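You operate a simulated robot arm through the tools that you are given. There is no shell and no other tool. Be economical: measure what you need, move in short steps, check, and stop when the job is done.

Carry out the task below with a simulated two-armed robot. There is one attempt and no reset: what you move stays moved.

JOB
Put two of the black knobs from the bench fifty-seven on the red tray. Then take the purple spool and put it on the shelf under bench twenty-seven. Then fetch the orange spool and set it on the top of the blue cart. Then put the green tag on the bench twenty-six away on the middle ledge of the tall rack. Then put the white box on the bench twenty-six away on the shelf under bench fifty-seven. Then close the inner lid of the middle blue case. Do these in the order given. Set down upright: white box.

It is judged by the outcome, as a careful person would: the job done as asked, and still so three seconds after it is handed in. It fails if anything else is knocked over, pushed out of place, dropped, spilled or broken. A push-on lid holds only when it is set on centred and level and pressed home; a screw cap is set on level and turned clockwise until tight.

ROBOT AND FRAMES
Two 6-joint arms with two-finger parallel grippers on one trunk, on a base that drives. Base frame: it is fixed to the floor where the robot stands at the start and does not move with it; the origin is under the middle of the robot, x ahead of it, y to its left, z up; the surface under the hand at the start is at about z = 780. Readings come in mm, rad, newtons and seconds.
The left shoulder is at the start at [60, 187, 1072], the right one opposite. With the tool pointing down near the work surface each hand reaches from about 260 to 620 mm from the robot's upright axis, wherever it stands, measured 20 degrees to its own side. Places, roughly: black knob (3x3x3 cm) [300, -400, 800]; green tag [-2250, -2000, 750]; inner lid of the middle blue case [-2500, -2400, 1100]; middle ledge of the tall rack (36x22 cm) [-5640, -3500, 1100]; orange spool (8x8x8 cm) [2200, 3900, 1200]; purple spool (8x8x8 cm) [1900, 3800, 1200]; red tray (20x15x3 cm) [400, -500, 800]; shelf under bench fifty-seven [1200, -200, 300]; shelf under bench twenty-seven [700, 3800, 300]; top of the blue cart [1400, 1000, 800]; white box [-3000, -1750, 750]. Payload 1.57 kg a hand.
Tool frame (each hand has its own): the origin (TCP) lies between the finger pads and is the grasp point; the fingertips stand 30 mm ahead of it; z points along the fingers, y is the line along which they close. Largest opening 110 mm; finger width 24, thickness 12; the body of the gripper, 48 by 112 mm, starts 78 mm behind the TCP.
Orientation is that of the tool frame in the base frame, as a unit quaternion [x, y, z, w]. With the fingers straight down and closing along the base's y, the tool's x points along the base's -x, its y along +y and its z along -z.

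CONTROLS
- The arms move only by the tool drive_tool. It takes "left_increments", "right_increments" or both (then of equal length, played together; a hand with none holds still); each is a list that holds one entry, the list of rows, each a list of 7 numbers: the shift along the tool's x, y, z in units of 40 mm (1.0 is 40 mm), then the turn, a rotation vector about the tool's x, y, z in units of 6 degrees (1.0 is 6 degrees), then the finger opening in mm, from 0 to 110. In form: [[[tx, ty, tz, wx, wy, wz, grip], ...]]. A call has 1 to 10 rows; each row shifts and turns the commanded pose from where the row before left it, along the tool's axes as they then stand. A call with a number of a shift or a turn outside -1 to 1 is refused whole. Rows are played at 5 a second. More than 50 mm and 0.15 rad between two rows, or a gripper value outside its range, and nothing of the call is played. Where a pose cannot be reached the arm comes as near as it can. A force on the tool above 40 N (or 10 N above the force at the start of the call, whichever is more), or a blocked arm, ends the call early, and 0.2 s more pass. The fingers move at their own pace (about 153 mm/s each) and stop on an object; they squeeze with about 25 N. The grip force told is the motor's: it shows also when the fingers shut on nothing. Time passes only in rows, and 0.2 s behind the last, so rows that do not move let the fingers close. The reply holds the time, the measured pose of the TCP, the force on the tool along the base axes, the opening and the grip force, in the units named above and with some noise, with the torque about the TCP (base axes, N m) and any sound that the robot's microphone picked up.
- Cameras (640 x 400 px; columns grow to the right, rows downward): "scene" is now at [7.5, -33.7, 1608.2]; the picture's right is [-0.42, -0.91, 0.00], its down [-0.72, 0.34, -0.60] and it looks along [0.54, -0.26, -0.80] (base axes); focal length 250 px, centre (320, 200). "left" rides on the left gripper at [70, -16, -141] in its tool frame; the picture's right is [0.23, 0.97, 0.00], its down [-0.86, 0.20, -0.48] and it looks along [-0.47, 0.11, 0.88] (tool axes); focal length 222 px, centre (320, 200). "right" rides on the right gripper at [70, 16, -141] in its tool frame; the picture's right is [-0.23, 0.97, 0.00], its down [-0.86, -0.20, -0.48] and it looks along [-0.47, -0.11, 0.88] (tool axes); focal length 222 px, centre (320, 200). There is no depth. A picture from a camera that has moved, and an enlarged one, comes with that camera's place and axes in the base frame and with its lens.
- grab_frame(camera): a new picture of that camera. It takes no simulated time.
- raise_lower(by): slides the trunk up (or, below 0, down) by that many mm; the arms and the scene camera ride with it, the base frame stays. It gives what a move gives, with no picture.
- drive_base(legs): drives the robot by 1 to 6 legs, each [ahead, left, turn to the left] in mm, mm and rad, along the robot's own axes; the way and the turn of a leg run together, so that a leg with both is an arc; at most 1500 mm and 3.142 rad a leg. The arms and the cameras ride along, it lands a little off, and it stops where it bumps. It gives what a move gives.
- pan_tilt(pan, tilt): turns the head with the scene camera to pan (to the left, within 1.501 rad either way) and tilt (down, from -0.506 to 1.204), counted from straight ahead of the robot. It gives what a move gives.
- enlarge(camera, box): a new picture of the part [left, top, right, bottom] of that camera's present view, enlarged. It takes no simulated time.
- sign_off(): hands the job in; it is judged then, once.

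Go step by step. Nothing tells you exact positions but the pictures and the camera data: compare them with the known pose of the tool, close in by small moves and look again before you grip or let go. The budget is 196 turns and 184 pictures, counting those below and the enlarged ones. Unless the task says otherwise, let go and move clear before handing in, and close with one line.

The tools are called after "Request:" by a JSON object that holds its "name" and its "arguments". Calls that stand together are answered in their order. drive_tool: Moves the arms, as the interface text tells. Its arguments: {"type":"object","properties":{"left_increments":{"type":"array"},"right_increments":{"type":"array"}},"required":[]} The other tools are called the same way: raise_lower (by) slides the trunk up or down; drive_base (legs) drives the base; pan_tilt (pan, tilt) turns the head that bears the scene camera; grab_frame (camera) takes a picture; enlarge (camera, box) takes an enlarged picture of a part of a camera's view; sign_off () hands the job in.

At the start:

```text
t: 0.0
left_eef_pos: [403.2, 50.4, 1076.7]
left_ee_rot: [0.001, 1.0, 0.001, -0.001]
left_wrist_force: [0.2, -0.2, 0.0]
left_torque: [0.01, -0.02, -0.01]
left_width: 110.1
left_gripper_force: 0.0
right_eef_pos: [312.4, -328.6, 1040.8]
right_ee_rot: [0.0, 1.0, 0.0, 0.0]
right_wrist_force: [-0.1, 1.6, -0.1]
right_torque: [0.03, 0.05, -0.05]
right_width: 110.1
right_gripper_force: 0.1
trunk travel left (down, up): [-700.0, 290.0]
robot x, y, heading: [1.4, 0.5, 0.004]
head pan, tilt: [-0.438, 0.927]
```

scene: 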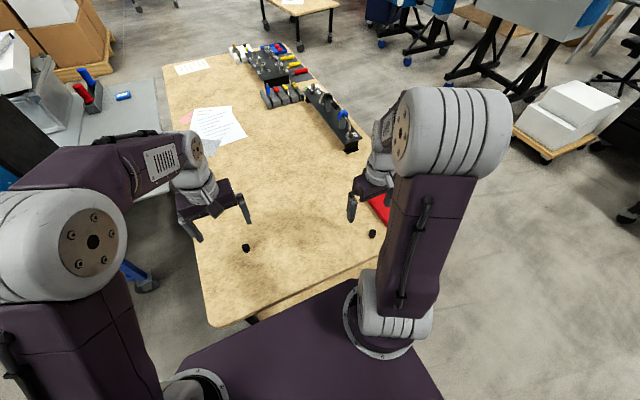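
right: 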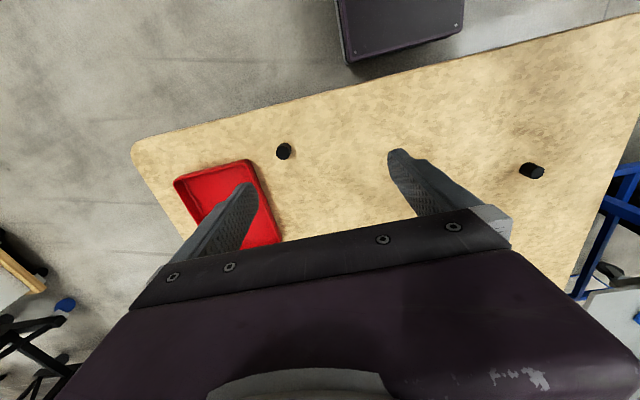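
left: 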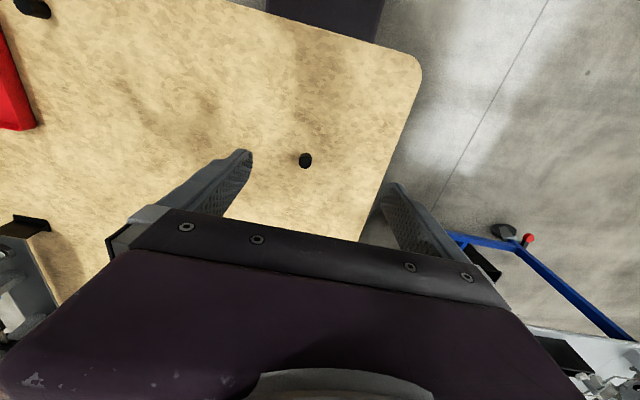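

I see one black knob near (338, -400), one near (477, 35), and the tray centred at about (430, -535). I'll lower the right hand over the first knob.

Request:
{"name": "drive_tool", "arguments": {"right_increments": [[[-0.127, -0.357, 0.8, 0, 0, 0, 70], [-0.127, -0.357, 0.8, 0, 0, 0, 70], [-0.127, -0.357, 0.8, 0, 0, 0, 70], [-0.127, -0.357, 0.8, 0, 0, 0, 70], [-0.127, -0.357, 0.8, 0, 0, 0, 70], [0, 0, 0, 0, 0, 0, 70]]]}}

Request:
{"name": "grab_frame", "arguments": {"camera": "right"}}

```text
t: 1.4
left_eef_pos: [402.0, 51.3, 1076.4]
left_ee_rot: [0.0, 1.0, 0.0, 0.0]
left_wrist_force: [-0.2, 0.0, 0.7]
left_torque: [0.0, -0.01, -0.01]
left_width: 109.8
left_gripper_force: 0.1
right_eef_pos: [337.6, -400.1, 881.9]
right_ee_rot: [0.0, 1.0, 0.0, 0.0]
right_wrist_force: [-0.1, -0.2, -1.0]
right_torque: [-0.02, 0.01, 0.0]
right_width: 69.9
right_gripper_force: 0.0
trunk travel left (down, up): [-700.0, 290.0]
robot x, y, heading: [-0.9, 1.4, 0.001]
head pan, tilt: [-0.438, 0.927]
```

```text
180 pictures are left
camera right: at [268.3, -383.7, 1023.1], right [0.23, 0.97, 0.0], down [0.85, -0.2, 0.48], along [0.47, -0.11, -0.88], focal length 222 px, centre (320, 200)
```

right: 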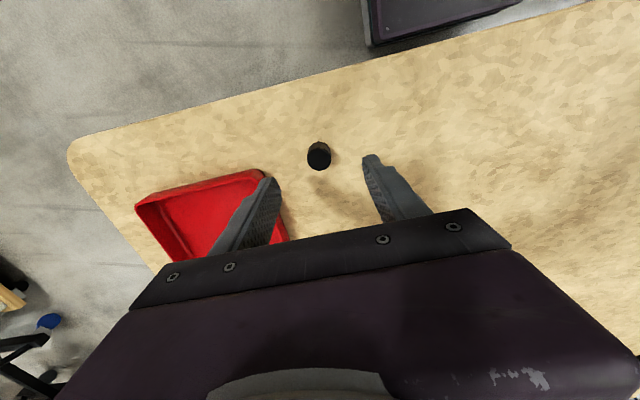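

The knob is right under the hand. I'll narrow the fingers to clear the tray, go down, grip and lift.

Request:
{"name": "drive_tool", "arguments": {"right_increments": [[[0, 0, 0, 0, 0, 0, 50], [-0.02, 0, 0.7, 0, 0, 0, 50], [0, 0, 0.7, 0, 0, 0, 50], [0, 0, 0.28, 0, 0, 0, 50], [0, 0, 0, 0, 0, 0, 0], [0, 0, 0, 0, 0, 0, 0], [0, 0, -0.6, 0, 0, 0, 0], [0, 0, -1, 0, 0, 0, 0]]]}}

Request:
{"name": "grab_frame", "arguments": {"camera": "right"}}

```text
t: 3.2
left_eef_pos: [402.7, 50.4, 1076.0]
left_ee_rot: [0.0, 1.0, 0.0, 0.0]
left_wrist_force: [-0.1, 0.6, -0.4]
left_torque: [-0.01, -0.04, 0.01]
left_width: 110.0
left_gripper_force: 0.1
right_eef_pos: [337.0, -399.7, 879.4]
right_ee_rot: [0.0, 1.0, 0.001, 0.001]
right_wrist_force: [-0.4, -0.2, 0.5]
right_torque: [0.0, 0.04, 0.02]
right_width: 23.0
right_gripper_force: 24.5
trunk travel left (down, up): [-700.0, 290.0]
robot x, y, heading: [-0.3, 1.1, 0.001]
head pan, tilt: [-0.438, 0.927]
```

```text
179 pictures are left
camera right: at [268.2, -383.6, 1021.0], right [0.23, 0.97, 0.0], down [0.85, -0.2, 0.48], along [0.47, -0.11, -0.88], focal length 222 px, centre (320, 200)
```

right: 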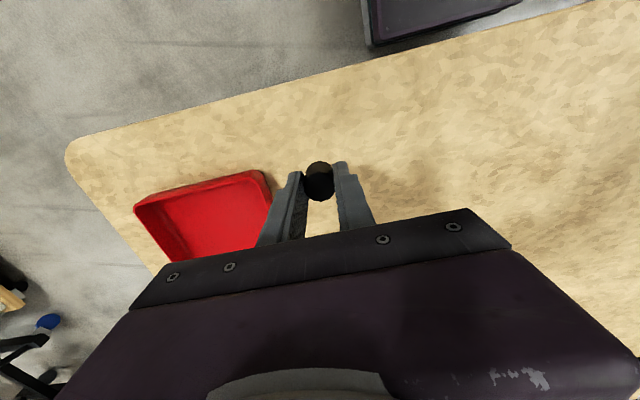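

The knob is held. I'll carry it over the tray and set it down.

Request:
{"name": "drive_tool", "arguments": {"right_increments": [[[-0.394, -0.907, 0, 0, 0, 0, 0], [-0.394, -0.907, 0, 0, 0, 0, 0], [-0.394, -0.907, 0, 0, 0, 0, 0], [-0.394, -0.907, 0, 0, 0, 0, 0], [0, 0, 0, 0, 0, 0, 0], [0, 0, 0.8, 0, 0, 0, 0], [0, 0, 0.68, 0, 0, 0, 0], [0, 0, 0, 0, 0, 0, 0]]]}}

Request:
{"name": "grab_frame", "arguments": {"camera": "right"}}

```text
t: 5.0
left_eef_pos: [402.8, 50.1, 1075.0]
left_ee_rot: [0.0, 1.0, -0.001, -0.001]
left_wrist_force: [-0.7, -0.5, 0.6]
left_torque: [-0.03, -0.02, -0.03]
left_width: 110.0
left_gripper_force: 0.0
right_eef_pos: [403.0, -545.6, 818.7]
right_ee_rot: [0.0, 1.0, 0.001, 0.0]
right_wrist_force: [-0.2, -0.5, 0.3]
right_torque: [-0.01, 0.03, 0.0]
right_width: 22.9
right_gripper_force: 25.3
trunk travel left (down, up): [-700.0, 290.0]
robot x, y, heading: [-1.8, 0.9, -0.001]
head pan, tilt: [-0.438, 0.927]
```

```text
178 pictures are left
camera right: at [332.5, -528.5, 960.7], right [0.23, 0.97, 0.0], down [0.85, -0.2, 0.48], along [0.47, -0.11, -0.88], focal length 222 px, centre (320, 200)
```

right: 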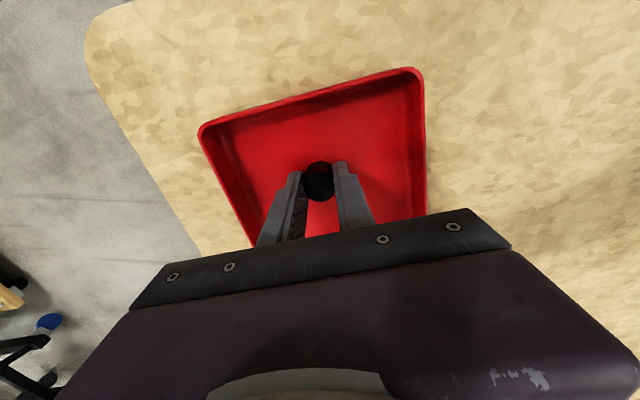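

The knob is in the tray. I'll let go, lift, and at the same time move the left hand away to the left.

Request:
{"name": "drive_tool", "arguments": {"right_increments": [[[0, 0, 0, 0, 0, 0, 50], [0, 0, 0, 0, 0, 0, 50], [0, 0, -0.9, 0, 0, 0, 50], [0, 0, -0.9, 0, 0, 0, 50], [0, 0.9, -0.3, 0, 0, 0, 50], [0, 1, 0, 0, 0, 0, 50], [0, 1, 0, 0, 0, 0, 50], [0, 1, 0, 0, 0, 0, 50], [0, 1, 0, 0, 0, 0, 50], [0, 1, 0, 0, 0, 0, 50]]], "left_increments": [[[0, 0.7, 0, 0, 0, 0, 110], [0, 0.7, 0, 0, 0, 0, 110], [0, 0.7, 0, 0, 0, 0, 110], [0, 0.7, 0, 0, 0, 0, 110], [0, 0.7, 0, 0, 0, 0, 110], [0, 0.7, 0, 0, 0, 0, 110], [0, 0.7, 0, 0, 0, 0, 110], [0, 0.7, 0, 0, 0, 0, 110], [0, 0.7, 0, 0, 0, 0, 110], [0, 0, 0, 0, 0, 0, 110]]]}}

Request:
{"name": "drive_tool", "arguments": {"right_increments": [[[-0.2, 1, 0, 0, 0, 0, 50], [-0.2, 1, 0, 0, 0, 0, 50], [-0.2, 1, 0, 0, 0, 0, 50], [-0.2, 1, 0, 0, 0, 0, 50], [-0.2, 1, 0, 0, 0, 0, 50], [-0.2, 1, 0, 0, 0, 0, 50], [-0.2, 1, 0, 0, 0, 0, 50], [-0.2, 1, 0, 0, 0, 0, 50], [-0.25, 0.6, 0, 0, 0, 0, 50], [0, 0, 0, 0, 0, 0, 50]]]}}

Request:
{"name": "grab_frame", "arguments": {"camera": "right"}}

```text
t: 7.2
left_eef_pos: [403.6, 303.0, 1076.3]
left_ee_rot: [0.0, 1.0, 0.0, 0.001]
left_wrist_force: [-0.5, 0.0, 0.3]
left_torque: [0.01, -0.01, 0.01]
left_width: 109.8
left_gripper_force: 0.1
right_eef_pos: [401.2, -309.9, 902.9]
right_ee_rot: [0.001, 1.0, 0.0, 0.0]
right_wrist_force: [0.2, 0.9, 0.0]
right_torque: [0.0, 0.01, -0.02]
right_width: 50.2
right_gripper_force: 0.2
trunk travel left (down, up): [-700.0, 290.0]
robot x, y, heading: [-4.2, -0.4, 0.005]
head pan, tilt: [-0.438, 0.927]
```

```text
t: 9.4
left_eef_pos: [404.1, 301.5, 1075.6]
left_ee_rot: [-0.001, 1.0, 0.001, 0.001]
left_wrist_force: [-0.4, 0.2, -0.2]
left_torque: [0.04, 0.01, -0.01]
left_width: 109.9
left_gripper_force: 0.1
right_eef_pos: [477.4, 33.7, 902.9]
right_ee_rot: [0.0, 1.0, 0.0, 0.0]
right_wrist_force: [-0.2, 0.2, -0.3]
right_torque: [0.02, -0.02, -0.01]
right_width: 50.1
right_gripper_force: 0.1
trunk travel left (down, up): [-700.0, 290.0]
robot x, y, heading: [3.5, -2.1, 0.0]
head pan, tilt: [-0.438, 0.927]
```

```text
177 pictures are left
camera right: at [407.0, 50.0, 1044.2], right [0.23, 0.97, 0.0], down [0.86, -0.2, 0.48], along [0.47, -0.11, -0.88], focal length 222 px, centre (320, 200)
```

right: 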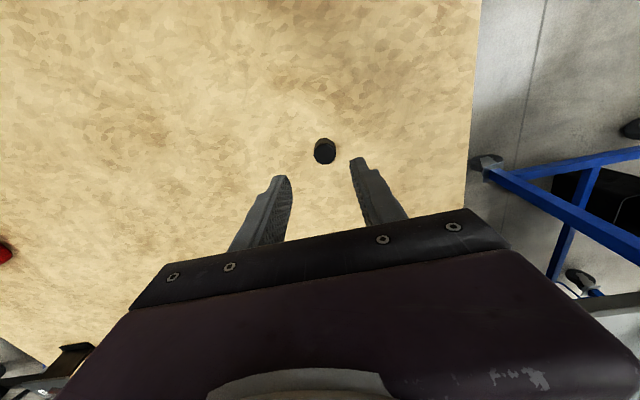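

The knob is at about (479, 38). I'll adjust slightly, go down and grip.

Request:
{"name": "drive_tool", "arguments": {"right_increments": [[[-0.05, 0.11, 0.8, 0, 0, 0, 50], [0, 0, 0.8, 0, 0, 0, 50], [0, 0, 0.6, 0, 0, 0, 50], [0, 0, 0, 0, 0, 0, 0], [0, 0, 0, 0, 0, 0, 0], [0, 0, -0.7, 0, 0, 0, 0], [0, 0, -1, 0, 0, 0, 0], [0, 0, 0, 0, 0, 0, 0]]]}}

Request:
{"name": "drive_tool", "arguments": {"right_increments": [[[0.1, -1, 0, 0, 0, 0, 0], [0.1, -1, 0, 0, 0, 0, 0], [0.1, -1, 0, 0, 0, 0, 0], [0.1, -1, 0, 0, 0, 0, 0], [0.1, -1, 0, 0, 0, 0, 0], [0, -1, 0, 0, 0, 0, 0], [0, -1, 0, 0, 0, 0, 0], [0, -1, 0, 0, 0, 0, 0], [0, -1, 0, 0, 0, 0, 0], [0, -1, 0, 0, 0, 0, 0]]]}}

Request:
{"name": "grab_frame", "arguments": {"camera": "right"}}

```text
t: 11.2
left_eef_pos: [404.9, 300.9, 1076.0]
left_ee_rot: [0.0, 1.0, 0.0, 0.001]
left_wrist_force: [0.7, 0.1, 0.2]
left_torque: [-0.02, 0.02, -0.04]
left_width: 110.0
left_gripper_force: 0.0
right_eef_pos: [477.3, 38.5, 884.2]
right_ee_rot: [0.0, 1.0, 0.0, 0.0]
right_wrist_force: [0.3, 0.1, 1.3]
right_torque: [-0.01, 0.0, 0.0]
right_width: 22.9
right_gripper_force: 24.9
trunk travel left (down, up): [-700.0, 290.0]
robot x, y, heading: [1.0, -1.0, 0.003]
head pan, tilt: [-0.438, 0.927]
```

```text
t: 13.4
left_eef_pos: [402.3, 301.3, 1076.3]
left_ee_rot: [0.0, 1.0, 0.001, 0.001]
left_wrist_force: [-0.1, -0.1, -0.5]
left_torque: [0.01, 0.02, 0.04]
left_width: 109.9
left_gripper_force: 0.2
right_eef_pos: [458.0, -362.5, 883.4]
right_ee_rot: [0.0, 1.0, 0.001, 0.0]
right_wrist_force: [-0.1, -0.4, 0.2]
right_torque: [0.0, 0.01, 0.03]
right_width: 23.2
right_gripper_force: 25.2
trunk travel left (down, up): [-700.0, 290.0]
robot x, y, heading: [1.2, -1.1, 0.001]
head pan, tilt: [-0.438, 0.927]
```

```text
176 pictures are left
camera right: at [388.0, -346.2, 1024.5], right [0.23, 0.97, 0.0], down [0.86, -0.2, 0.48], along [0.47, -0.11, -0.88], focal length 222 px, centre (320, 200)
```

right: 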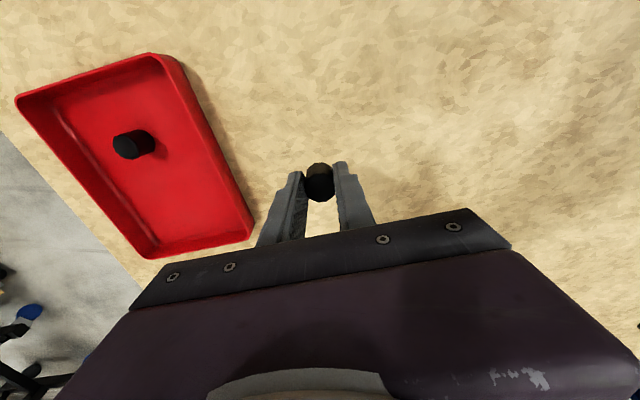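

The first knob stands in the tray. I'll set the second beside it at about (467, -520).

Request:
{"name": "drive_tool", "arguments": {"right_increments": [[[-0.05, -0.98, 0, 0, 0, 0, 0], [-0.05, -0.98, 0, 0, 0, 0, 0], [-0.05, -0.98, 0, 0, 0, 0, 0], [-0.05, -0.98, 0, 0, 0, 0, 0], [0, 0, 0, 0, 0, 0, 0], [0, 0, 0.9, 0, 0, 0, 0], [0, 0, 0.68, 0, 0, 0, 0], [0, 0, 0, 0, 0, 0, 0], [0, 0, 0, 0, 0, 0, 50], [0, 0, 0, 0, 0, 0, 50]]]}}

Request:
{"name": "drive_tool", "arguments": {"right_increments": [[[0, 0, -0.7, 0, 0, 0, 50], [0, 0, -1, 0, 0, 0, 50], [0, 0, -1, 0, 0, 0, 50], [0, 0, -1, 0, 0, 0, 50], [0, 0.5, -1, 0, 0, 0, 50], [0, 1, -0.5, 0, 0, 0, 50], [0, 1, 0, 0, 0, 0, 50], [0, 0, 0, 0, 0, 0, 50]]]}}

Request:
{"name": "grab_frame", "arguments": {"camera": "right"}}

Request:
{"name": "pan_tilt", "arguments": {"pan": 0.0, "tilt": 0.35}}

Request:
{"name": "grab_frame", "arguments": {"camera": "scene"}}

Request:
{"name": "pan_tilt", "arguments": {"pan": 1.3, "tilt": 0.35}}

Request:
{"name": "grab_frame", "arguments": {"camera": "scene"}}

```text
t: 15.6
left_eef_pos: [402.8, 302.3, 1075.7]
left_ee_rot: [-0.001, 1.0, 0.0, 0.0]
left_wrist_force: [0.4, 0.3, -0.1]
left_torque: [0.03, -0.02, 0.02]
left_width: 109.8
left_gripper_force: 0.0
right_eef_pos: [466.5, -518.4, 819.1]
right_ee_rot: [0.0, 1.0, 0.001, -0.001]
right_wrist_force: [-0.5, -0.3, -0.5]
right_torque: [0.04, 0.0, -0.02]
right_width: 50.0
right_gripper_force: 0.0
trunk travel left (down, up): [-700.0, 290.0]
robot x, y, heading: [-1.6, 0.7, 0.0]
head pan, tilt: [-0.438, 0.927]
```

```text
t: 17.4
left_eef_pos: [401.3, 301.5, 1076.3]
left_ee_rot: [-0.001, 1.0, 0.0, 0.0]
left_wrist_force: [0.5, -0.3, -0.3]
left_torque: [-0.02, 0.0, 0.01]
left_width: 109.8
left_gripper_force: 0.1
right_eef_pos: [464.8, -418.8, 1025.8]
right_ee_rot: [0.0, 1.0, 0.001, 0.0]
right_wrist_force: [-0.3, 0.8, -0.8]
right_torque: [-0.03, -0.01, 0.01]
right_width: 49.9
right_gripper_force: 0.0
trunk travel left (down, up): [-700.0, 290.0]
robot x, y, heading: [-0.7, -2.2, 0.001]
head pan, tilt: [-0.438, 0.927]
```

```text
175 pictures are left
camera right: at [395.0, -402.3, 1168.3], right [0.23, 0.97, 0.0], down [0.86, -0.2, 0.48], along [0.47, -0.11, -0.88], focal length 222 px, centre (320, 200)
```

right: 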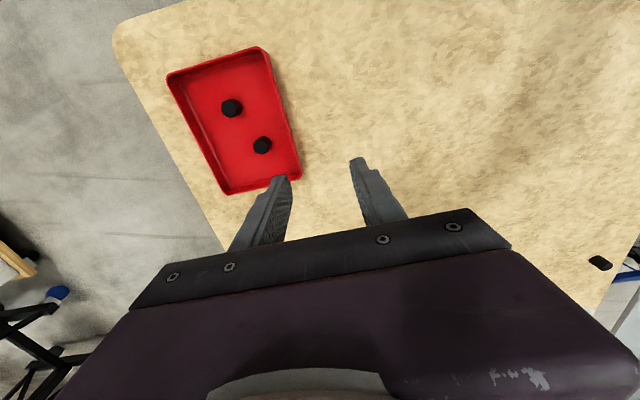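

```text
t: 18.4
left_eef_pos: [402.9, 301.4, 1076.2]
left_ee_rot: [0.0, 1.0, 0.0, 0.0]
left_wrist_force: [-0.8, 0.3, -0.1]
left_torque: [-0.03, -0.01, -0.04]
left_width: 109.9
left_gripper_force: 0.0
right_eef_pos: [465.0, -419.4, 1027.1]
right_ee_rot: [0.001, 1.0, -0.001, 0.0]
right_wrist_force: [0.1, 0.6, 0.5]
right_torque: [0.04, 0.01, 0.03]
right_width: 50.1
right_gripper_force: 0.1
trunk travel left (down, up): [-700.0, 290.0]
robot x, y, heading: [0.5, -1.8, -0.003]
head pan, tilt: [0.0, 0.351]
```

```text
174 pictures are left
camera scene: at [33.6, -2.3, 1657.6], right [0.0, -1.0, 0.0], down [-0.34, 0.0, -0.94], along [0.94, 0.0, -0.34], focal length 250 px, centre (320, 200)
```

scene: 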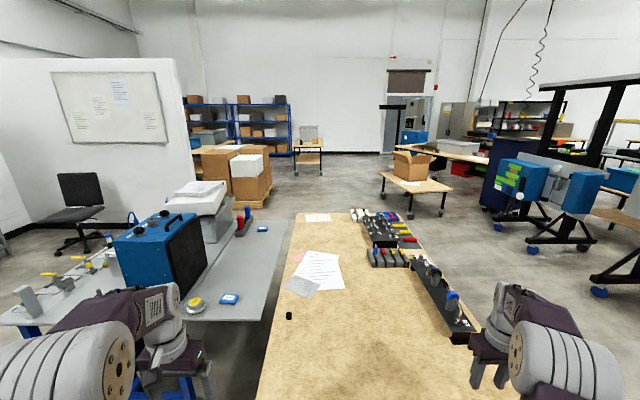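

```text
t: 19.9
left_eef_pos: [403.2, 304.0, 1075.4]
left_ee_rot: [0.0, 1.0, 0.0, 0.0]
left_wrist_force: [1.0, -1.0, 0.2]
left_torque: [0.02, 0.0, -0.01]
left_width: 109.9
left_gripper_force: 0.2
right_eef_pos: [464.8, -419.0, 1027.7]
right_ee_rot: [0.0, 1.0, 0.0, 0.0]
right_wrist_force: [-0.7, 0.1, 0.3]
right_torque: [0.0, 0.05, 0.0]
right_width: 49.9
right_gripper_force: 0.1
trunk travel left (down, up): [-700.0, 290.0]
robot x, y, heading: [1.2, 0.6, -0.003]
head pan, tilt: [1.3, 0.351]
```

```text
173 pictures are left
camera scene: at [-34.5, 87.5, 1657.7], right [0.96, -0.27, 0.0], down [-0.09, -0.33, -0.94], along [0.25, 0.9, -0.34], focal length 250 px, centre (320, 200)
```

scene: 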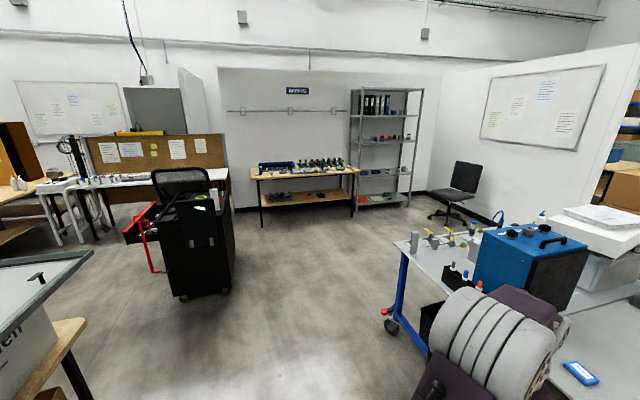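

Both knobs are in the tray. Next is the purple spool; I'll look closely at the shelf unit and bench twenty-seven.

Request:
{"name": "enlarge", "arguments": {"camera": "scene", "box": [240, 70, 440, 220]}}

Request:
{"name": "enlarge", "arguments": {"camera": "scene", "box": [340, 80, 430, 210]}}

```text
2.67 times, centred on (340, 145) of scene
camera zoom: at [-34.5, 87.5, 1657.7], right [0.96, -0.27, 0.0], down [-0.09, -0.33, -0.94], along [0.25, 0.9, -0.34], focal length 667 px, centre (267, 347)
```

zoom: 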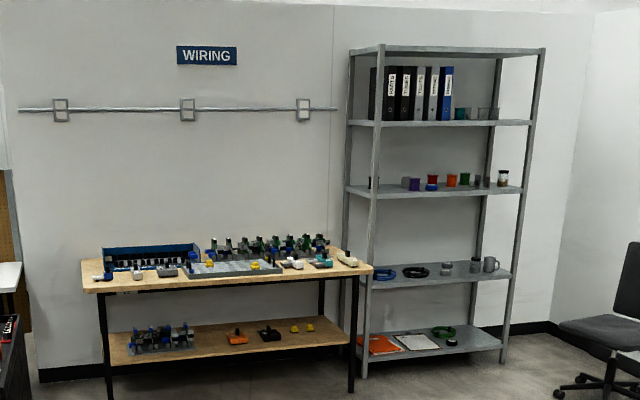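

```text
3.08 times, centred on (385, 145) of scene
camera zoom: at [-34.5, 87.5, 1657.7], right [0.96, -0.27, 0.0], down [-0.09, -0.33, -0.94], along [0.25, 0.9, -0.34], focal length 770 px, centre (120, 369)
```

zoom: 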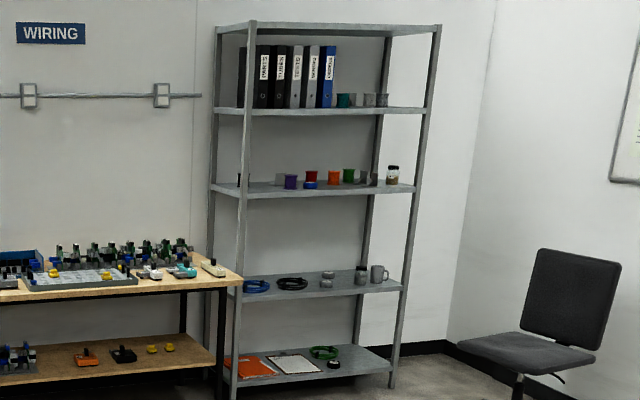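

The purple spool stands on the third shelf (z≈1200) of the grey shelf unit, right of bench twenty-seven, and the orange one is nearby. I'll drive around the blue cart through the free floor and face the shelf.

Request:
{"name": "drive_base", "arguments": {"legs": [[0, 1000, 0], [0, 0, 1.5708], [0, -250, 0], [1400, 0, 0]]}}

Request:
{"name": "pan_tilt", "arguments": {"pan": -0.5, "tilt": 0.3}}

Request:
{"name": "grab_frame", "arguments": {"camera": "scene"}}

Request:
{"name": "pan_tilt", "arguments": {"pan": -1.45, "tilt": 0.5}}

Request:
{"name": "grab_frame", "arguments": {"camera": "scene"}}

```text
t: 36.8
left_eef_pos: [-46.5, 2785.6, 1076.5]
left_ee_rot: [0.709, -0.706, -0.001, 0.001]
left_wrist_force: [0.0, 0.3, 0.0]
left_torque: [0.01, -0.03, 0.02]
left_width: 109.9
left_gripper_force: 0.0
right_eef_pos: [673.8, 2849.2, 1027.6]
right_ee_rot: [0.708, -0.706, 0.0, 0.0]
right_wrist_force: [-0.4, 1.0, 0.5]
right_torque: [-0.03, -0.01, -0.02]
right_width: 50.3
right_gripper_force: 0.1
trunk travel left (down, up): [-700.0, 290.0]
robot x, y, heading: [254.0, 2383.2, 1.576]
head pan, tilt: [1.3, 0.351]
```

```text
t: 38.6
left_eef_pos: [-45.4, 2785.2, 1075.4]
left_ee_rot: [0.708, -0.706, 0.0, 0.0]
left_wrist_force: [-0.5, -0.6, 0.4]
left_torque: [0.0, 0.0, 0.01]
left_width: 110.1
left_gripper_force: 0.1
right_eef_pos: [674.6, 2850.0, 1027.6]
right_ee_rot: [0.708, -0.706, 0.0, 0.0]
right_wrist_force: [0.4, -0.2, 0.1]
right_torque: [0.03, -0.01, 0.0]
right_width: 50.0
right_gripper_force: 0.1
trunk travel left (down, up): [-700.0, 290.0]
robot x, y, heading: [256.5, 2385.5, 1.574]
head pan, tilt: [-0.499, 0.3]
```

```text
170 pictures are left
camera scene: at [302.0, 2403.7, 1662.4], right [0.88, -0.47, 0.0], down [-0.14, -0.26, -0.96], along [0.45, 0.84, -0.3], focal length 250 px, centre (320, 200)
```

scene: 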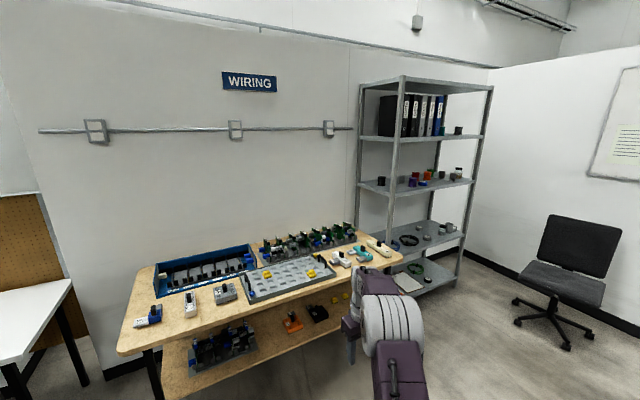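

```text
t: 39.8
left_eef_pos: [-46.2, 2785.2, 1074.5]
left_ee_rot: [0.709, -0.706, 0.0, 0.0]
left_wrist_force: [-0.5, -0.1, -0.2]
left_torque: [0.03, -0.01, -0.02]
left_width: 110.1
left_gripper_force: 0.0
right_eef_pos: [674.4, 2849.8, 1026.7]
right_ee_rot: [0.708, -0.706, 0.0, 0.0]
right_wrist_force: [1.0, -0.1, -0.7]
right_torque: [-0.01, 0.0, -0.01]
right_width: 49.9
right_gripper_force: 0.1
trunk travel left (down, up): [-700.0, 290.0]
robot x, y, heading: [257.6, 2386.7, 1.575]
head pan, tilt: [-1.45, 0.499]
```

```text
169 pictures are left
camera scene: at [348.0, 2332.8, 1644.0], right [0.12, -0.99, 0.0], down [-0.47, -0.06, -0.88], along [0.87, 0.11, -0.48], focal length 250 px, centre (320, 200)
```

scene: 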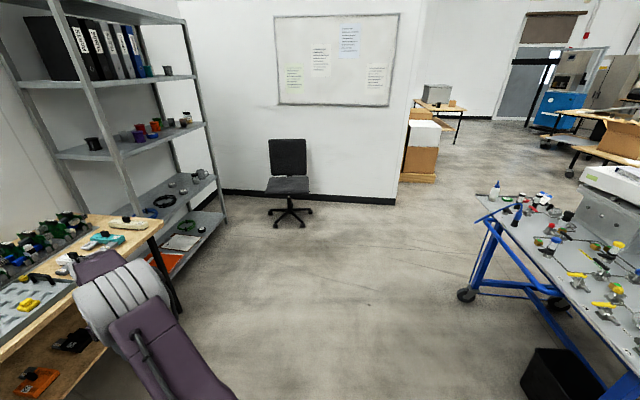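

The floor is clear. I'll strafe right in front of the shelf unit and come closer.

Request:
{"name": "drive_base", "arguments": {"legs": [[0, -1480, 0], [450, 0, 0]]}}

Request:
{"name": "pan_tilt", "arguments": {"pan": -0.1, "tilt": 0.5}}

Request:
{"name": "grab_frame", "arguments": {"camera": "scene"}}

```text
t: 49.4
left_eef_pos: [1418.6, 3240.6, 1076.1]
left_ee_rot: [0.709, -0.705, 0.0, 0.0]
left_wrist_force: [-0.4, 0.0, 0.5]
left_torque: [0.02, 0.02, -0.02]
left_width: 109.6
left_gripper_force: 0.1
right_eef_pos: [2139.8, 3306.8, 1026.6]
right_ee_rot: [0.71, -0.704, 0.0, 0.0]
right_wrist_force: [0.1, 0.1, -0.1]
right_torque: [0.0, -0.03, -0.03]
right_width: 50.2
right_gripper_force: 0.1
trunk travel left (down, up): [-700.0, 290.0]
robot x, y, heading: [1722.6, 2842.7, 1.577]
head pan, tilt: [-1.45, 0.499]
```

```text
t: 50.9
left_eef_pos: [1418.0, 3242.3, 1075.7]
left_ee_rot: [0.709, -0.705, 0.0, 0.0]
left_wrist_force: [-1.2, 0.8, -0.3]
left_torque: [-0.03, 0.03, 0.0]
left_width: 110.2
left_gripper_force: 0.1
right_eef_pos: [2138.7, 3307.3, 1027.0]
right_ee_rot: [0.71, -0.704, 0.0, 0.0]
right_wrist_force: [1.5, 0.6, -0.4]
right_torque: [0.02, 0.02, 0.03]
right_width: 50.1
right_gripper_force: 0.1
trunk travel left (down, up): [-700.0, 290.0]
robot x, y, heading: [1720.9, 2843.4, 1.577]
head pan, tilt: [-0.099, 0.499]
```

```text
168 pictures are left
camera scene: at [1732.2, 2868.8, 1644.0], right [1.0, -0.09, 0.0], down [-0.04, -0.48, -0.88], along [0.08, 0.87, -0.48], focal length 250 px, centre (320, 200)
```

scene: 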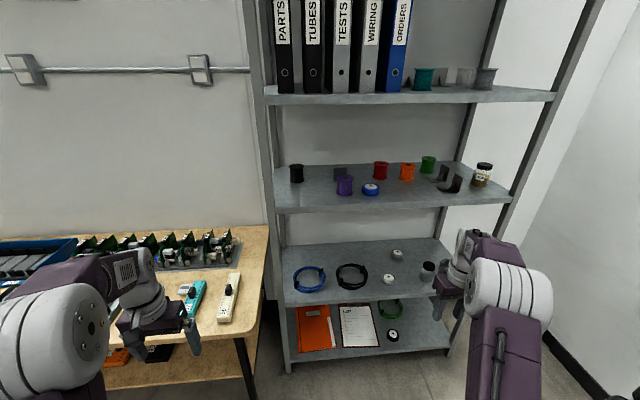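

I'm in front of the shelf unit. I'll enlarge to measure the spools and their neighbours.

Request:
{"name": "enlarge", "arguments": {"camera": "scene", "box": [260, 130, 510, 230]}}

Request:
{"name": "enlarge", "arguments": {"camera": "scene", "box": [320, 150, 420, 212]}}

```text
2.56 times, centred on (385, 180) of scene
camera zoom: at [1732.2, 2868.8, 1644.0], right [1.0, -0.09, 0.0], down [-0.04, -0.48, -0.88], along [0.08, 0.87, -0.48], focal length 640 px, centre (154, 251)
```

zoom: 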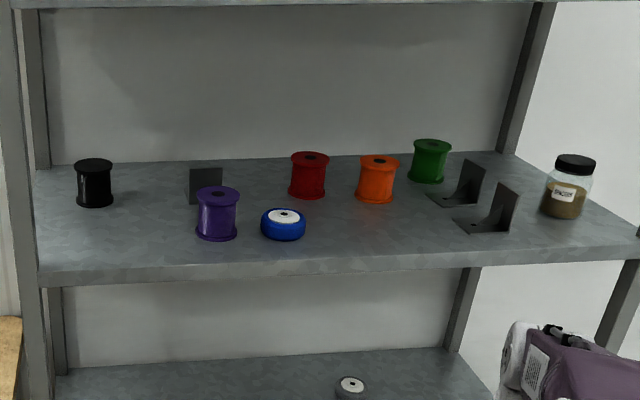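

```text
6.40 times, centred on (370, 181) of scene
camera zoom: at [1732.2, 2868.8, 1644.0], right [1.0, -0.09, 0.0], down [-0.04, -0.48, -0.88], along [0.08, 0.87, -0.48], focal length 1601 px, centre (0, 322)
```

zoom: 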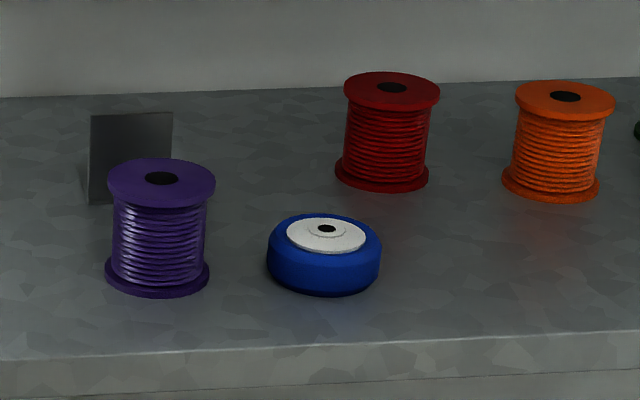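

The purple spool (≈73 mm flanges) stands at about (1928, 3824), shelf surface z≈1148, front edge y≈3724. I'll shift right, raise the trunk, and swing the right hand towards a forward-pointing pose.

Request:
{"name": "drive_base", "arguments": {"legs": [[0, -180, 0]]}}

Request:
{"name": "raise_lower", "arguments": {"by": 160}}

Request:
{"name": "drive_tool", "arguments": {"right_increments": [[[0, 1, 0, 0, 0, 0, 90], [0, 1, 0, 0, 0, 0, 90], [0, 1, 0, 0, 0, 0, 90], [0, 1, 0, 0, 0, 0, 90], [0, 1, 0, 0, 0, 0, 90], [0, 0.8, 0, 0, 0, 0, 90], [0, 0, 0, 0, -1, 0, 90], [0, 0, 0, 0, -1, 0, 90], [0, 0, 0, 0, -1, 0, 90], [0, 0, 0, 0, -1, 0, 90]]]}}

Request:
{"name": "drive_tool", "arguments": {"right_increments": [[[0, 0, 0, 0, -1, 0, 90], [0, 0, 0, 0, -1, 0, 90], [0, 0, 0, 0, -1, 0, 90], [0, 0, 0, 0, -1, 0, 90], [0, 0, 0, 0, -1, 0, 90], [0, 0, 0, 0, -1, 0, 90], [0, 0, 0, 0, -1, 0, 90], [0, 0, 0, 0, -0.67, 0, 90], [0, 0, 0, 0, 0, 0, 90]]]}}

Request:
{"name": "grab_frame", "arguments": {"camera": "scene"}}

Request:
{"name": "grab_frame", "arguments": {"camera": "right"}}

```text
t: 52.4
left_eef_pos: [1598.7, 3243.0, 1075.9]
left_ee_rot: [0.708, -0.706, 0.001, -0.001]
left_wrist_force: [-0.4, 0.3, 0.4]
left_torque: [0.01, 0.01, 0.0]
left_width: 109.9
left_gripper_force: 0.0
right_eef_pos: [2318.5, 3308.8, 1027.5]
right_ee_rot: [0.709, -0.705, 0.001, 0.0]
right_wrist_force: [-0.6, 0.3, 0.3]
right_torque: [0.02, 0.0, 0.01]
right_width: 50.1
right_gripper_force: 0.0
trunk travel left (down, up): [-700.0, 290.0]
robot x, y, heading: [1901.1, 2834.4, 1.581]
head pan, tilt: [-0.099, 0.499]
```

```text
t: 54.2
left_eef_pos: [1600.3, 3242.9, 1236.4]
left_ee_rot: [0.709, -0.705, 0.0, 0.0]
left_wrist_force: [0.7, -0.3, 0.7]
left_torque: [0.0, 0.01, 0.05]
left_width: 110.0
left_gripper_force: 0.1
right_eef_pos: [2321.2, 3308.5, 1186.3]
right_ee_rot: [0.709, -0.705, 0.0, 0.0]
right_wrist_force: [0.4, 0.1, -0.3]
right_torque: [0.01, 0.01, -0.02]
right_width: 50.2
right_gripper_force: 0.1
trunk travel left (down, up): [-860.0, 130.0]
robot x, y, heading: [1906.0, 2839.4, 1.571]
head pan, tilt: [-0.099, 0.499]
```

```text
t: 56.5
left_eef_pos: [1599.8, 3241.7, 1236.3]
left_ee_rot: [0.709, -0.705, 0.0, -0.001]
left_wrist_force: [-0.4, 0.0, 0.3]
left_torque: [-0.05, -0.02, 0.0]
left_width: 110.1
left_gripper_force: 0.1
right_eef_pos: [2087.4, 3306.8, 1187.0]
right_ee_rot: [0.693, -0.689, -0.149, -0.148]
right_wrist_force: [-0.4, 0.6, 0.0]
right_torque: [0.01, -0.01, -0.01]
right_width: 90.0
right_gripper_force: 0.1
trunk travel left (down, up): [-860.0, 130.0]
robot x, y, heading: [1899.8, 2838.4, 1.576]
head pan, tilt: [-0.099, 0.499]
```

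```text
t: 58.5
left_eef_pos: [1599.4, 3243.3, 1235.2]
left_ee_rot: [0.709, -0.706, 0.0, 0.001]
left_wrist_force: [0.3, -0.4, -0.9]
left_torque: [-0.01, -0.02, 0.05]
left_width: 110.0
left_gripper_force: 0.1
right_eef_pos: [2088.1, 3349.8, 1269.7]
right_ee_rot: [0.584, -0.581, -0.403, -0.4]
right_wrist_force: [-0.3, 1.0, -0.3]
right_torque: [0.0, -0.01, 0.01]
right_width: 90.1
right_gripper_force: 0.0
right hand out of reach, approached as far as the arm can: row 5, 6, 7, 8
trunk travel left (down, up): [-860.0, 130.0]
robot x, y, heading: [1904.6, 2840.2, 1.579]
head pan, tilt: [-0.099, 0.499]
```

```text
165 pictures are left
camera scene: at [1913.3, 2871.5, 1804.0], right [1.0, -0.09, 0.0], down [-0.04, -0.48, -0.88], along [0.08, 0.87, -0.48], focal length 250 px, centre (320, 200)
```

scene: 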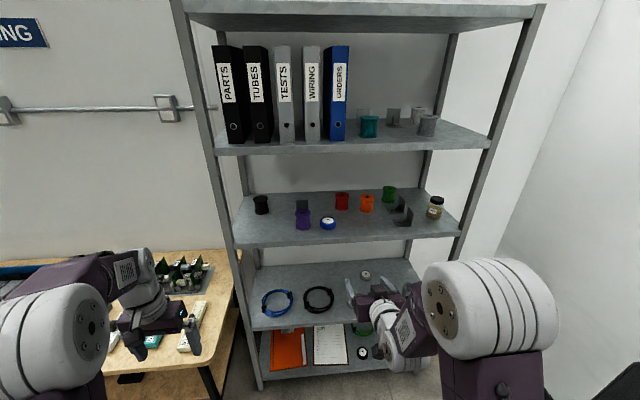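

```text
164 pictures are left
camera right: at [2072.4, 3193.4, 1254.1], right [-0.97, 0.07, 0.21], down [0.2, -0.14, 0.97], along [0.1, 0.99, 0.12], focal length 222 px, centre (320, 200)
```

right: 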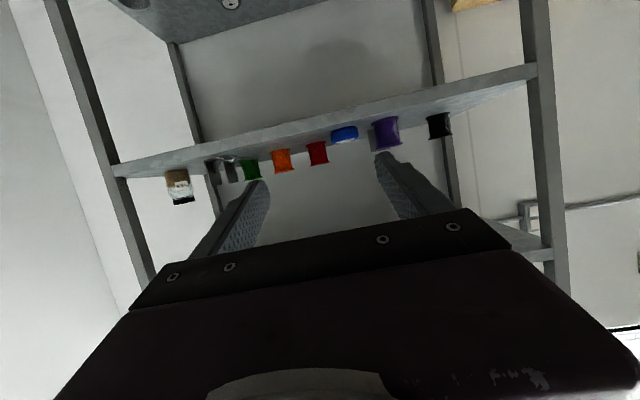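

The hand points forward but was too close to the body to hold its height. I'll move it ahead and left, then read where it settles.

Request:
{"name": "drive_tool", "arguments": {"right_increments": [[[-0.27, 0.8, 0.75, 0, 0, 0, 90], [-0.27, 0.8, 0.75, 0, 0, 0, 90], [-0.27, 0.8, 0.75, 0, 0, 0, 90], [-0.27, 0.8, 0.75, 0, 0, 0, 90], [-0.27, 0.8, 0.75, 0, 0, 0, 90], [0, 0, 0, 0, 0, 0, 90]]]}}

```text
t: 59.9
left_eef_pos: [1600.6, 3243.9, 1235.9]
left_ee_rot: [0.709, -0.705, 0.001, 0.0]
left_wrist_force: [1.2, 0.4, -0.3]
left_torque: [0.03, 0.0, 0.01]
left_width: 110.0
left_gripper_force: 0.1
right_eef_pos: [1927.0, 3508.2, 1268.6]
right_ee_rot: [0.58, -0.578, -0.406, -0.405]
right_wrist_force: [0.3, -0.2, 0.1]
right_torque: [-0.02, -0.02, 0.01]
right_width: 89.9
right_gripper_force: 0.1
trunk travel left (down, up): [-860.0, 130.0]
robot x, y, heading: [1905.2, 2840.9, 1.573]
head pan, tilt: [-0.099, 0.499]
```

The commanded pose follows the actual one. Now I'll lower it to grasp height.

Request:
{"name": "drive_tool", "arguments": {"right_increments": [[[0.94, 0, 0.342, 0, 0, 0, 90], [0.94, 0, 0.342, 0, 0, 0, 90], [0, 0, 0, 0, 0, 0, 90]]]}}

Request:
{"name": "grab_frame", "arguments": {"camera": "right"}}

Request:
{"name": "enlarge", "arguments": {"camera": "scene", "box": [220, 170, 480, 270]}}

```text
t: 60.6
left_eef_pos: [1600.4, 3240.4, 1235.6]
left_ee_rot: [0.709, -0.705, 0.001, 0.001]
left_wrist_force: [0.1, -0.3, 1.0]
left_torque: [0.0, 0.01, -0.03]
left_width: 110.1
left_gripper_force: 0.0
right_eef_pos: [1926.7, 3507.7, 1188.1]
right_ee_rot: [0.58, -0.577, -0.407, -0.405]
right_wrist_force: [0.7, -0.2, -0.2]
right_torque: [0.02, -0.01, 0.02]
right_width: 90.2
right_gripper_force: 0.1
trunk travel left (down, up): [-860.0, 130.0]
robot x, y, heading: [1901.8, 2843.1, 1.58]
head pan, tilt: [-0.099, 0.499]
```

```text
163 pictures are left
camera right: at [1910.9, 3350.4, 1170.9], right [-0.97, 0.07, 0.21], down [0.2, -0.16, 0.97], along [0.1, 0.98, 0.14], focal length 222 px, centre (320, 200)
```

right: 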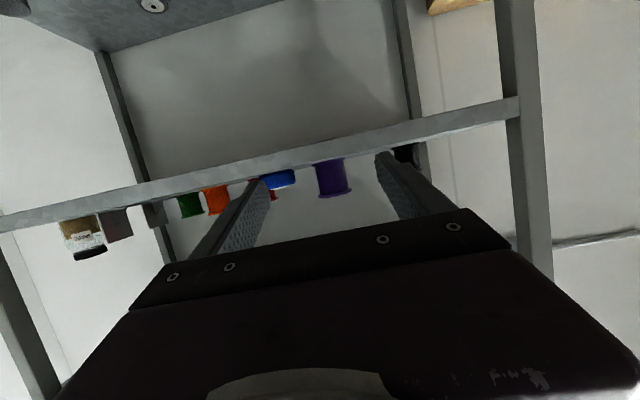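

```text
2.46 times, centred on (350, 220) of scene
camera zoom: at [1913.5, 2868.6, 1804.0], right [1.0, -0.09, 0.0], down [-0.05, -0.48, -0.88], along [0.08, 0.87, -0.48], focal length 616 px, centre (246, 151)
```

zoom: 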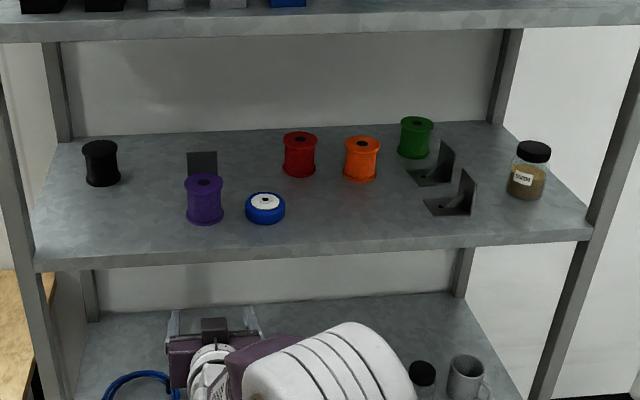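

Triangulating from both scene positions and the hand camera, the spool stands at (1924, 3780), base z≈1171, centre z≈1207. I'll raise the hand a little, drive closer, and look.

Request:
{"name": "drive_tool", "arguments": {"right_increments": [[[-0.45, 0, -0.163, 0, 0, 0, 90], [0, 0, 0, 0, 0, 0, 90]]]}}

Request:
{"name": "drive_base", "arguments": {"legs": [[170, 0, 0]]}}

Request:
{"name": "grab_frame", "arguments": {"camera": "right"}}

Request:
{"name": "grab_frame", "arguments": {"camera": "scene"}}

```text
t: 61.2
left_eef_pos: [1600.1, 3242.3, 1235.6]
left_ee_rot: [0.709, -0.705, 0.0, 0.001]
left_wrist_force: [0.8, 0.2, 0.2]
left_torque: [-0.01, 0.0, 0.0]
left_width: 110.2
left_gripper_force: 0.1
right_eef_pos: [1927.2, 3508.1, 1207.9]
right_ee_rot: [0.581, -0.577, -0.407, -0.404]
right_wrist_force: [1.1, 0.1, 0.4]
right_torque: [0.01, 0.0, -0.04]
right_width: 90.0
right_gripper_force: 0.0
trunk travel left (down, up): [-860.0, 130.0]
robot x, y, heading: [1903.9, 2841.4, 1.574]
head pan, tilt: [-0.099, 0.499]
```

```text
t: 62.7
left_eef_pos: [1597.5, 3407.0, 1237.3]
left_ee_rot: [0.71, -0.705, -0.001, -0.001]
left_wrist_force: [-0.3, -0.5, -0.2]
left_torque: [0.01, -0.03, 0.01]
left_width: 110.3
left_gripper_force: 0.1
right_eef_pos: [1924.6, 3673.5, 1208.0]
right_ee_rot: [0.58, -0.577, -0.408, -0.405]
right_wrist_force: [-0.8, -0.6, 0.4]
right_torque: [0.04, 0.0, 0.0]
right_width: 89.8
right_gripper_force: 0.0
trunk travel left (down, up): [-860.0, 130.0]
robot x, y, heading: [1899.9, 3010.1, 1.577]
head pan, tilt: [-0.099, 0.499]
```

```text
161 pictures are left
camera right: at [1909.5, 3517.2, 1192.0], right [-0.97, 0.07, 0.21], down [0.2, -0.16, 0.97], along [0.1, 0.98, 0.14], focal length 222 px, centre (320, 200)
```

right: 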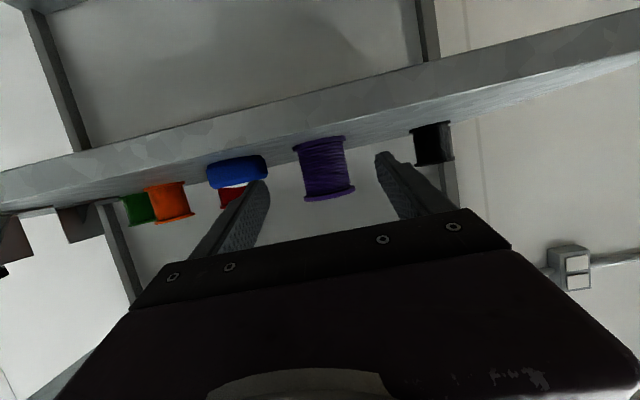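

```text
160 pictures are left
camera scene: at [1912.0, 3034.2, 1804.1], right [1.0, -0.09, 0.0], down [-0.04, -0.47, -0.88], along [0.08, 0.88, -0.48], focal length 250 px, centre (320, 200)
```

scene: 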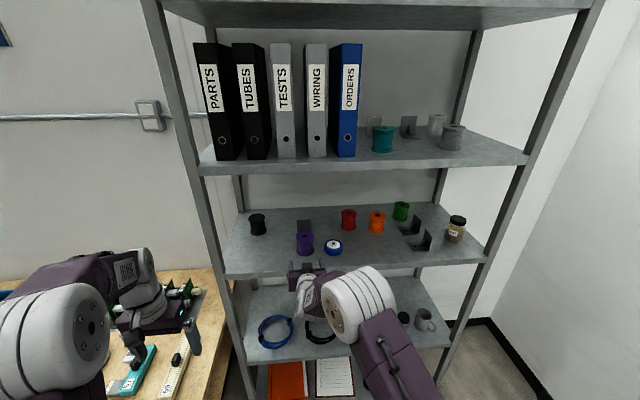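

The closer view puts the spool at about (1923, 3790), z from 1164 to 1226. I'll flatten the hand to about 10° down, lower 12 mm and come partway forward.

Request:
{"name": "drive_tool", "arguments": {"right_increments": [[[0.14, 0, 0.05, 0, -0.85, 0, 90], [0.15, 0, 0.03, 0, -0.82, 0, 90], [-0.1, 0, 0.6, 0, 0, 0, 90], [-0.1, 0, 0.6, 0, 0, 0, 90], [0, 0, 0, 0, 0, 0, 90]]]}}

Request:
{"name": "grab_frame", "arguments": {"camera": "right"}}

Request:
{"name": "enlarge", "arguments": {"camera": "scene", "box": [250, 190, 400, 290]}}

```text
t: 63.9
left_eef_pos: [1597.3, 3411.4, 1236.4]
left_ee_rot: [0.709, -0.705, 0.0, -0.001]
left_wrist_force: [0.3, -0.3, 0.1]
left_torque: [0.01, -0.02, 0.0]
left_width: 110.0
left_gripper_force: 0.1
right_eef_pos: [1921.6, 3731.8, 1199.1]
right_ee_rot: [0.543, -0.539, -0.457, -0.454]
right_wrist_force: [-0.2, -0.3, 1.1]
right_torque: [0.03, -0.02, 0.02]
right_width: 90.1
right_gripper_force: 0.1
right hand out of reach, approached as far as the arm can: row 2
trunk travel left (down, up): [-860.0, 130.0]
robot x, y, heading: [1902.4, 3011.0, 1.577]
head pan, tilt: [-0.099, 0.499]
```

```text
159 pictures are left
camera right: at [1907.1, 3581.0, 1155.1], right [-0.97, 0.03, 0.22], down [0.2, -0.32, 0.92], along [0.1, 0.95, 0.31], focal length 222 px, centre (320, 200)
```

right: 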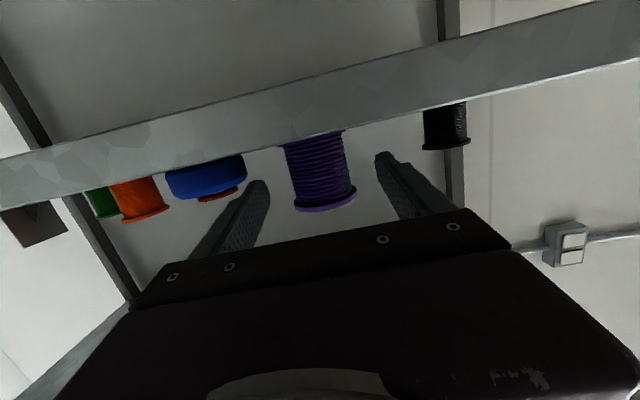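

```text
4.00 times, centred on (325, 240) of scene
camera zoom: at [1911.7, 3037.8, 1804.0], right [1.0, -0.09, 0.0], down [-0.04, -0.48, -0.88], along [0.08, 0.87, -0.48], focal length 1000 px, centre (300, 40)
```

zoom: 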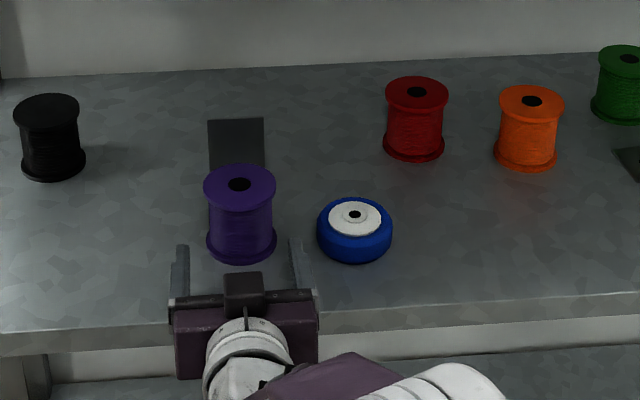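

Fingers straddle the spool well. I'll advance to the spool's centre and close.

Request:
{"name": "drive_tool", "arguments": {"right_increments": [[[-0.08, 0, 0.714, 0, 0, 0, 90], [-0.08, 0, 0.714, 0, 0, 0, 90], [0, 0, 0, 0, 0, 0, 90], [0, 0, 0, 0, 0, 0, 0], [0, 0, 0, 0, 0, 0, 0], [0, 0, 0, 0, 0, 0, 0]]]}}

Request:
{"name": "grab_frame", "arguments": {"camera": "right"}}

Request:
{"name": "enlarge", "arguments": {"camera": "scene", "box": [250, 190, 400, 290]}}

```text
t: 65.3
left_eef_pos: [1597.7, 3412.2, 1234.7]
left_ee_rot: [0.71, -0.704, -0.001, 0.001]
left_wrist_force: [0.2, -0.3, 0.3]
left_torque: [0.0, -0.02, 0.01]
left_width: 110.0
left_gripper_force: 0.1
right_eef_pos: [1921.1, 3790.6, 1194.9]
right_ee_rot: [0.543, -0.54, -0.456, -0.453]
right_wrist_force: [-0.2, -1.2, -0.1]
right_torque: [0.01, -0.12, -0.04]
right_width: 59.9
right_gripper_force: 25.0
trunk travel left (down, up): [-860.0, 130.0]
robot x, y, heading: [1900.3, 3012.8, 1.578]
head pan, tilt: [-0.099, 0.499]
```

```text
157 pictures are left
camera right: at [1906.7, 3639.7, 1150.7], right [-0.97, 0.03, 0.22], down [0.2, -0.32, 0.93], along [0.1, 0.95, 0.31], focal length 222 px, centre (320, 200)
```

right: 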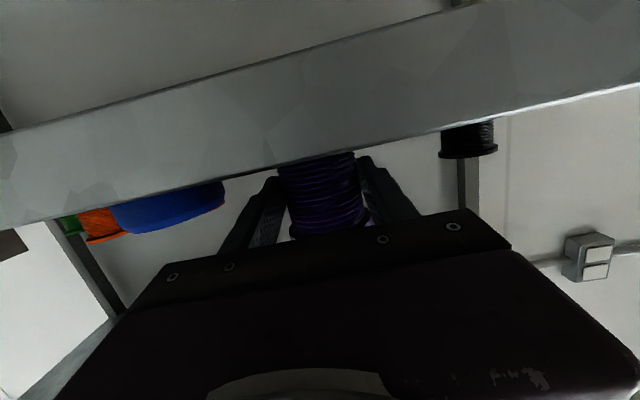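

```text
4.00 times, centred on (325, 240) of scene
camera zoom: at [1911.9, 3039.4, 1804.0], right [1.0, -0.09, 0.0], down [-0.04, -0.48, -0.88], along [0.08, 0.87, -0.48], focal length 1000 px, centre (300, 40)
```

zoom: 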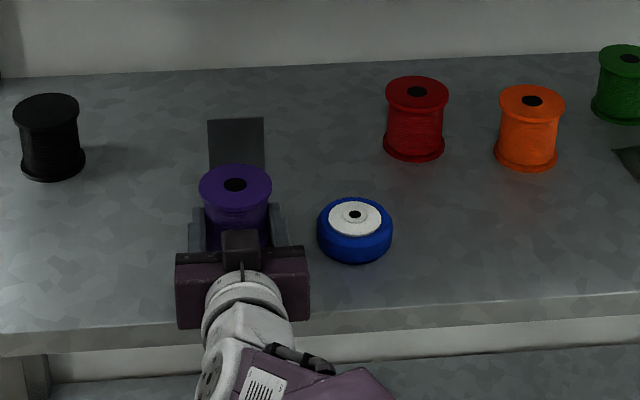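

The spool is gripped on its core. I'll lift it and back out with the base.

Request:
{"name": "drive_tool", "arguments": {"right_increments": [[[-0.5, 0, -0.09, 0, 0, 0, 0], [-0.5, 0, -0.09, 0, 0, 0, 0], [0, 0, 0, 0, 0, 0, 0]]]}}

Request:
{"name": "drive_base", "arguments": {"legs": [[-450, 0, 0]]}}

Request:
{"name": "grab_frame", "arguments": {"camera": "right"}}

Request:
{"name": "grab_frame", "arguments": {"camera": "scene"}}

```text
t: 66.1
left_eef_pos: [1597.9, 3413.4, 1234.7]
left_ee_rot: [0.709, -0.705, 0.0, 0.0]
left_wrist_force: [0.1, -0.4, -0.9]
left_torque: [0.0, -0.03, -0.01]
left_width: 110.0
left_gripper_force: 0.1
right_eef_pos: [1922.1, 3791.4, 1235.1]
right_ee_rot: [0.544, -0.539, -0.457, -0.452]
right_wrist_force: [0.0, -0.8, -3.1]
right_torque: [-0.08, 0.02, -0.01]
right_width: 59.9
right_gripper_force: 25.1
trunk travel left (down, up): [-860.0, 130.0]
robot x, y, heading: [1902.5, 3009.7, 1.582]
head pan, tilt: [-0.099, 0.499]
```

```text
t: 68.8
left_eef_pos: [1600.7, 2967.1, 1235.0]
left_ee_rot: [0.709, -0.705, 0.001, 0.002]
left_wrist_force: [0.0, 0.2, 0.8]
left_torque: [-0.02, 0.0, -0.02]
left_width: 110.1
left_gripper_force: 0.1
right_eef_pos: [1927.0, 3344.5, 1232.9]
right_ee_rot: [0.543, -0.54, -0.456, -0.453]
right_wrist_force: [-0.1, 0.0, -4.2]
right_torque: [-0.05, 0.02, -0.01]
right_width: 60.2
right_gripper_force: 25.0
trunk travel left (down, up): [-860.0, 130.0]
robot x, y, heading: [1905.9, 2566.5, 1.575]
head pan, tilt: [-0.099, 0.499]
```

```text
155 pictures are left
camera right: at [1910.5, 3193.8, 1190.1], right [-0.97, 0.04, 0.22], down [0.2, -0.32, 0.93], along [0.1, 0.95, 0.3], focal length 222 px, centre (320, 200)
```

right: 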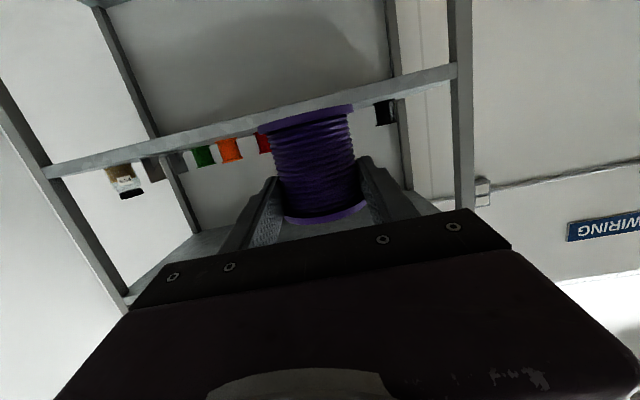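

```text
154 pictures are left
camera scene: at [1914.5, 2595.2, 1803.9], right [1.0, -0.09, 0.0], down [-0.05, -0.48, -0.88], along [0.08, 0.87, -0.48], focal length 250 px, centre (320, 200)
```

scene: 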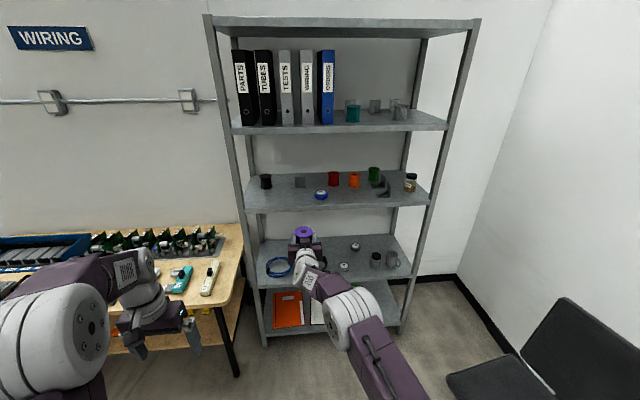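

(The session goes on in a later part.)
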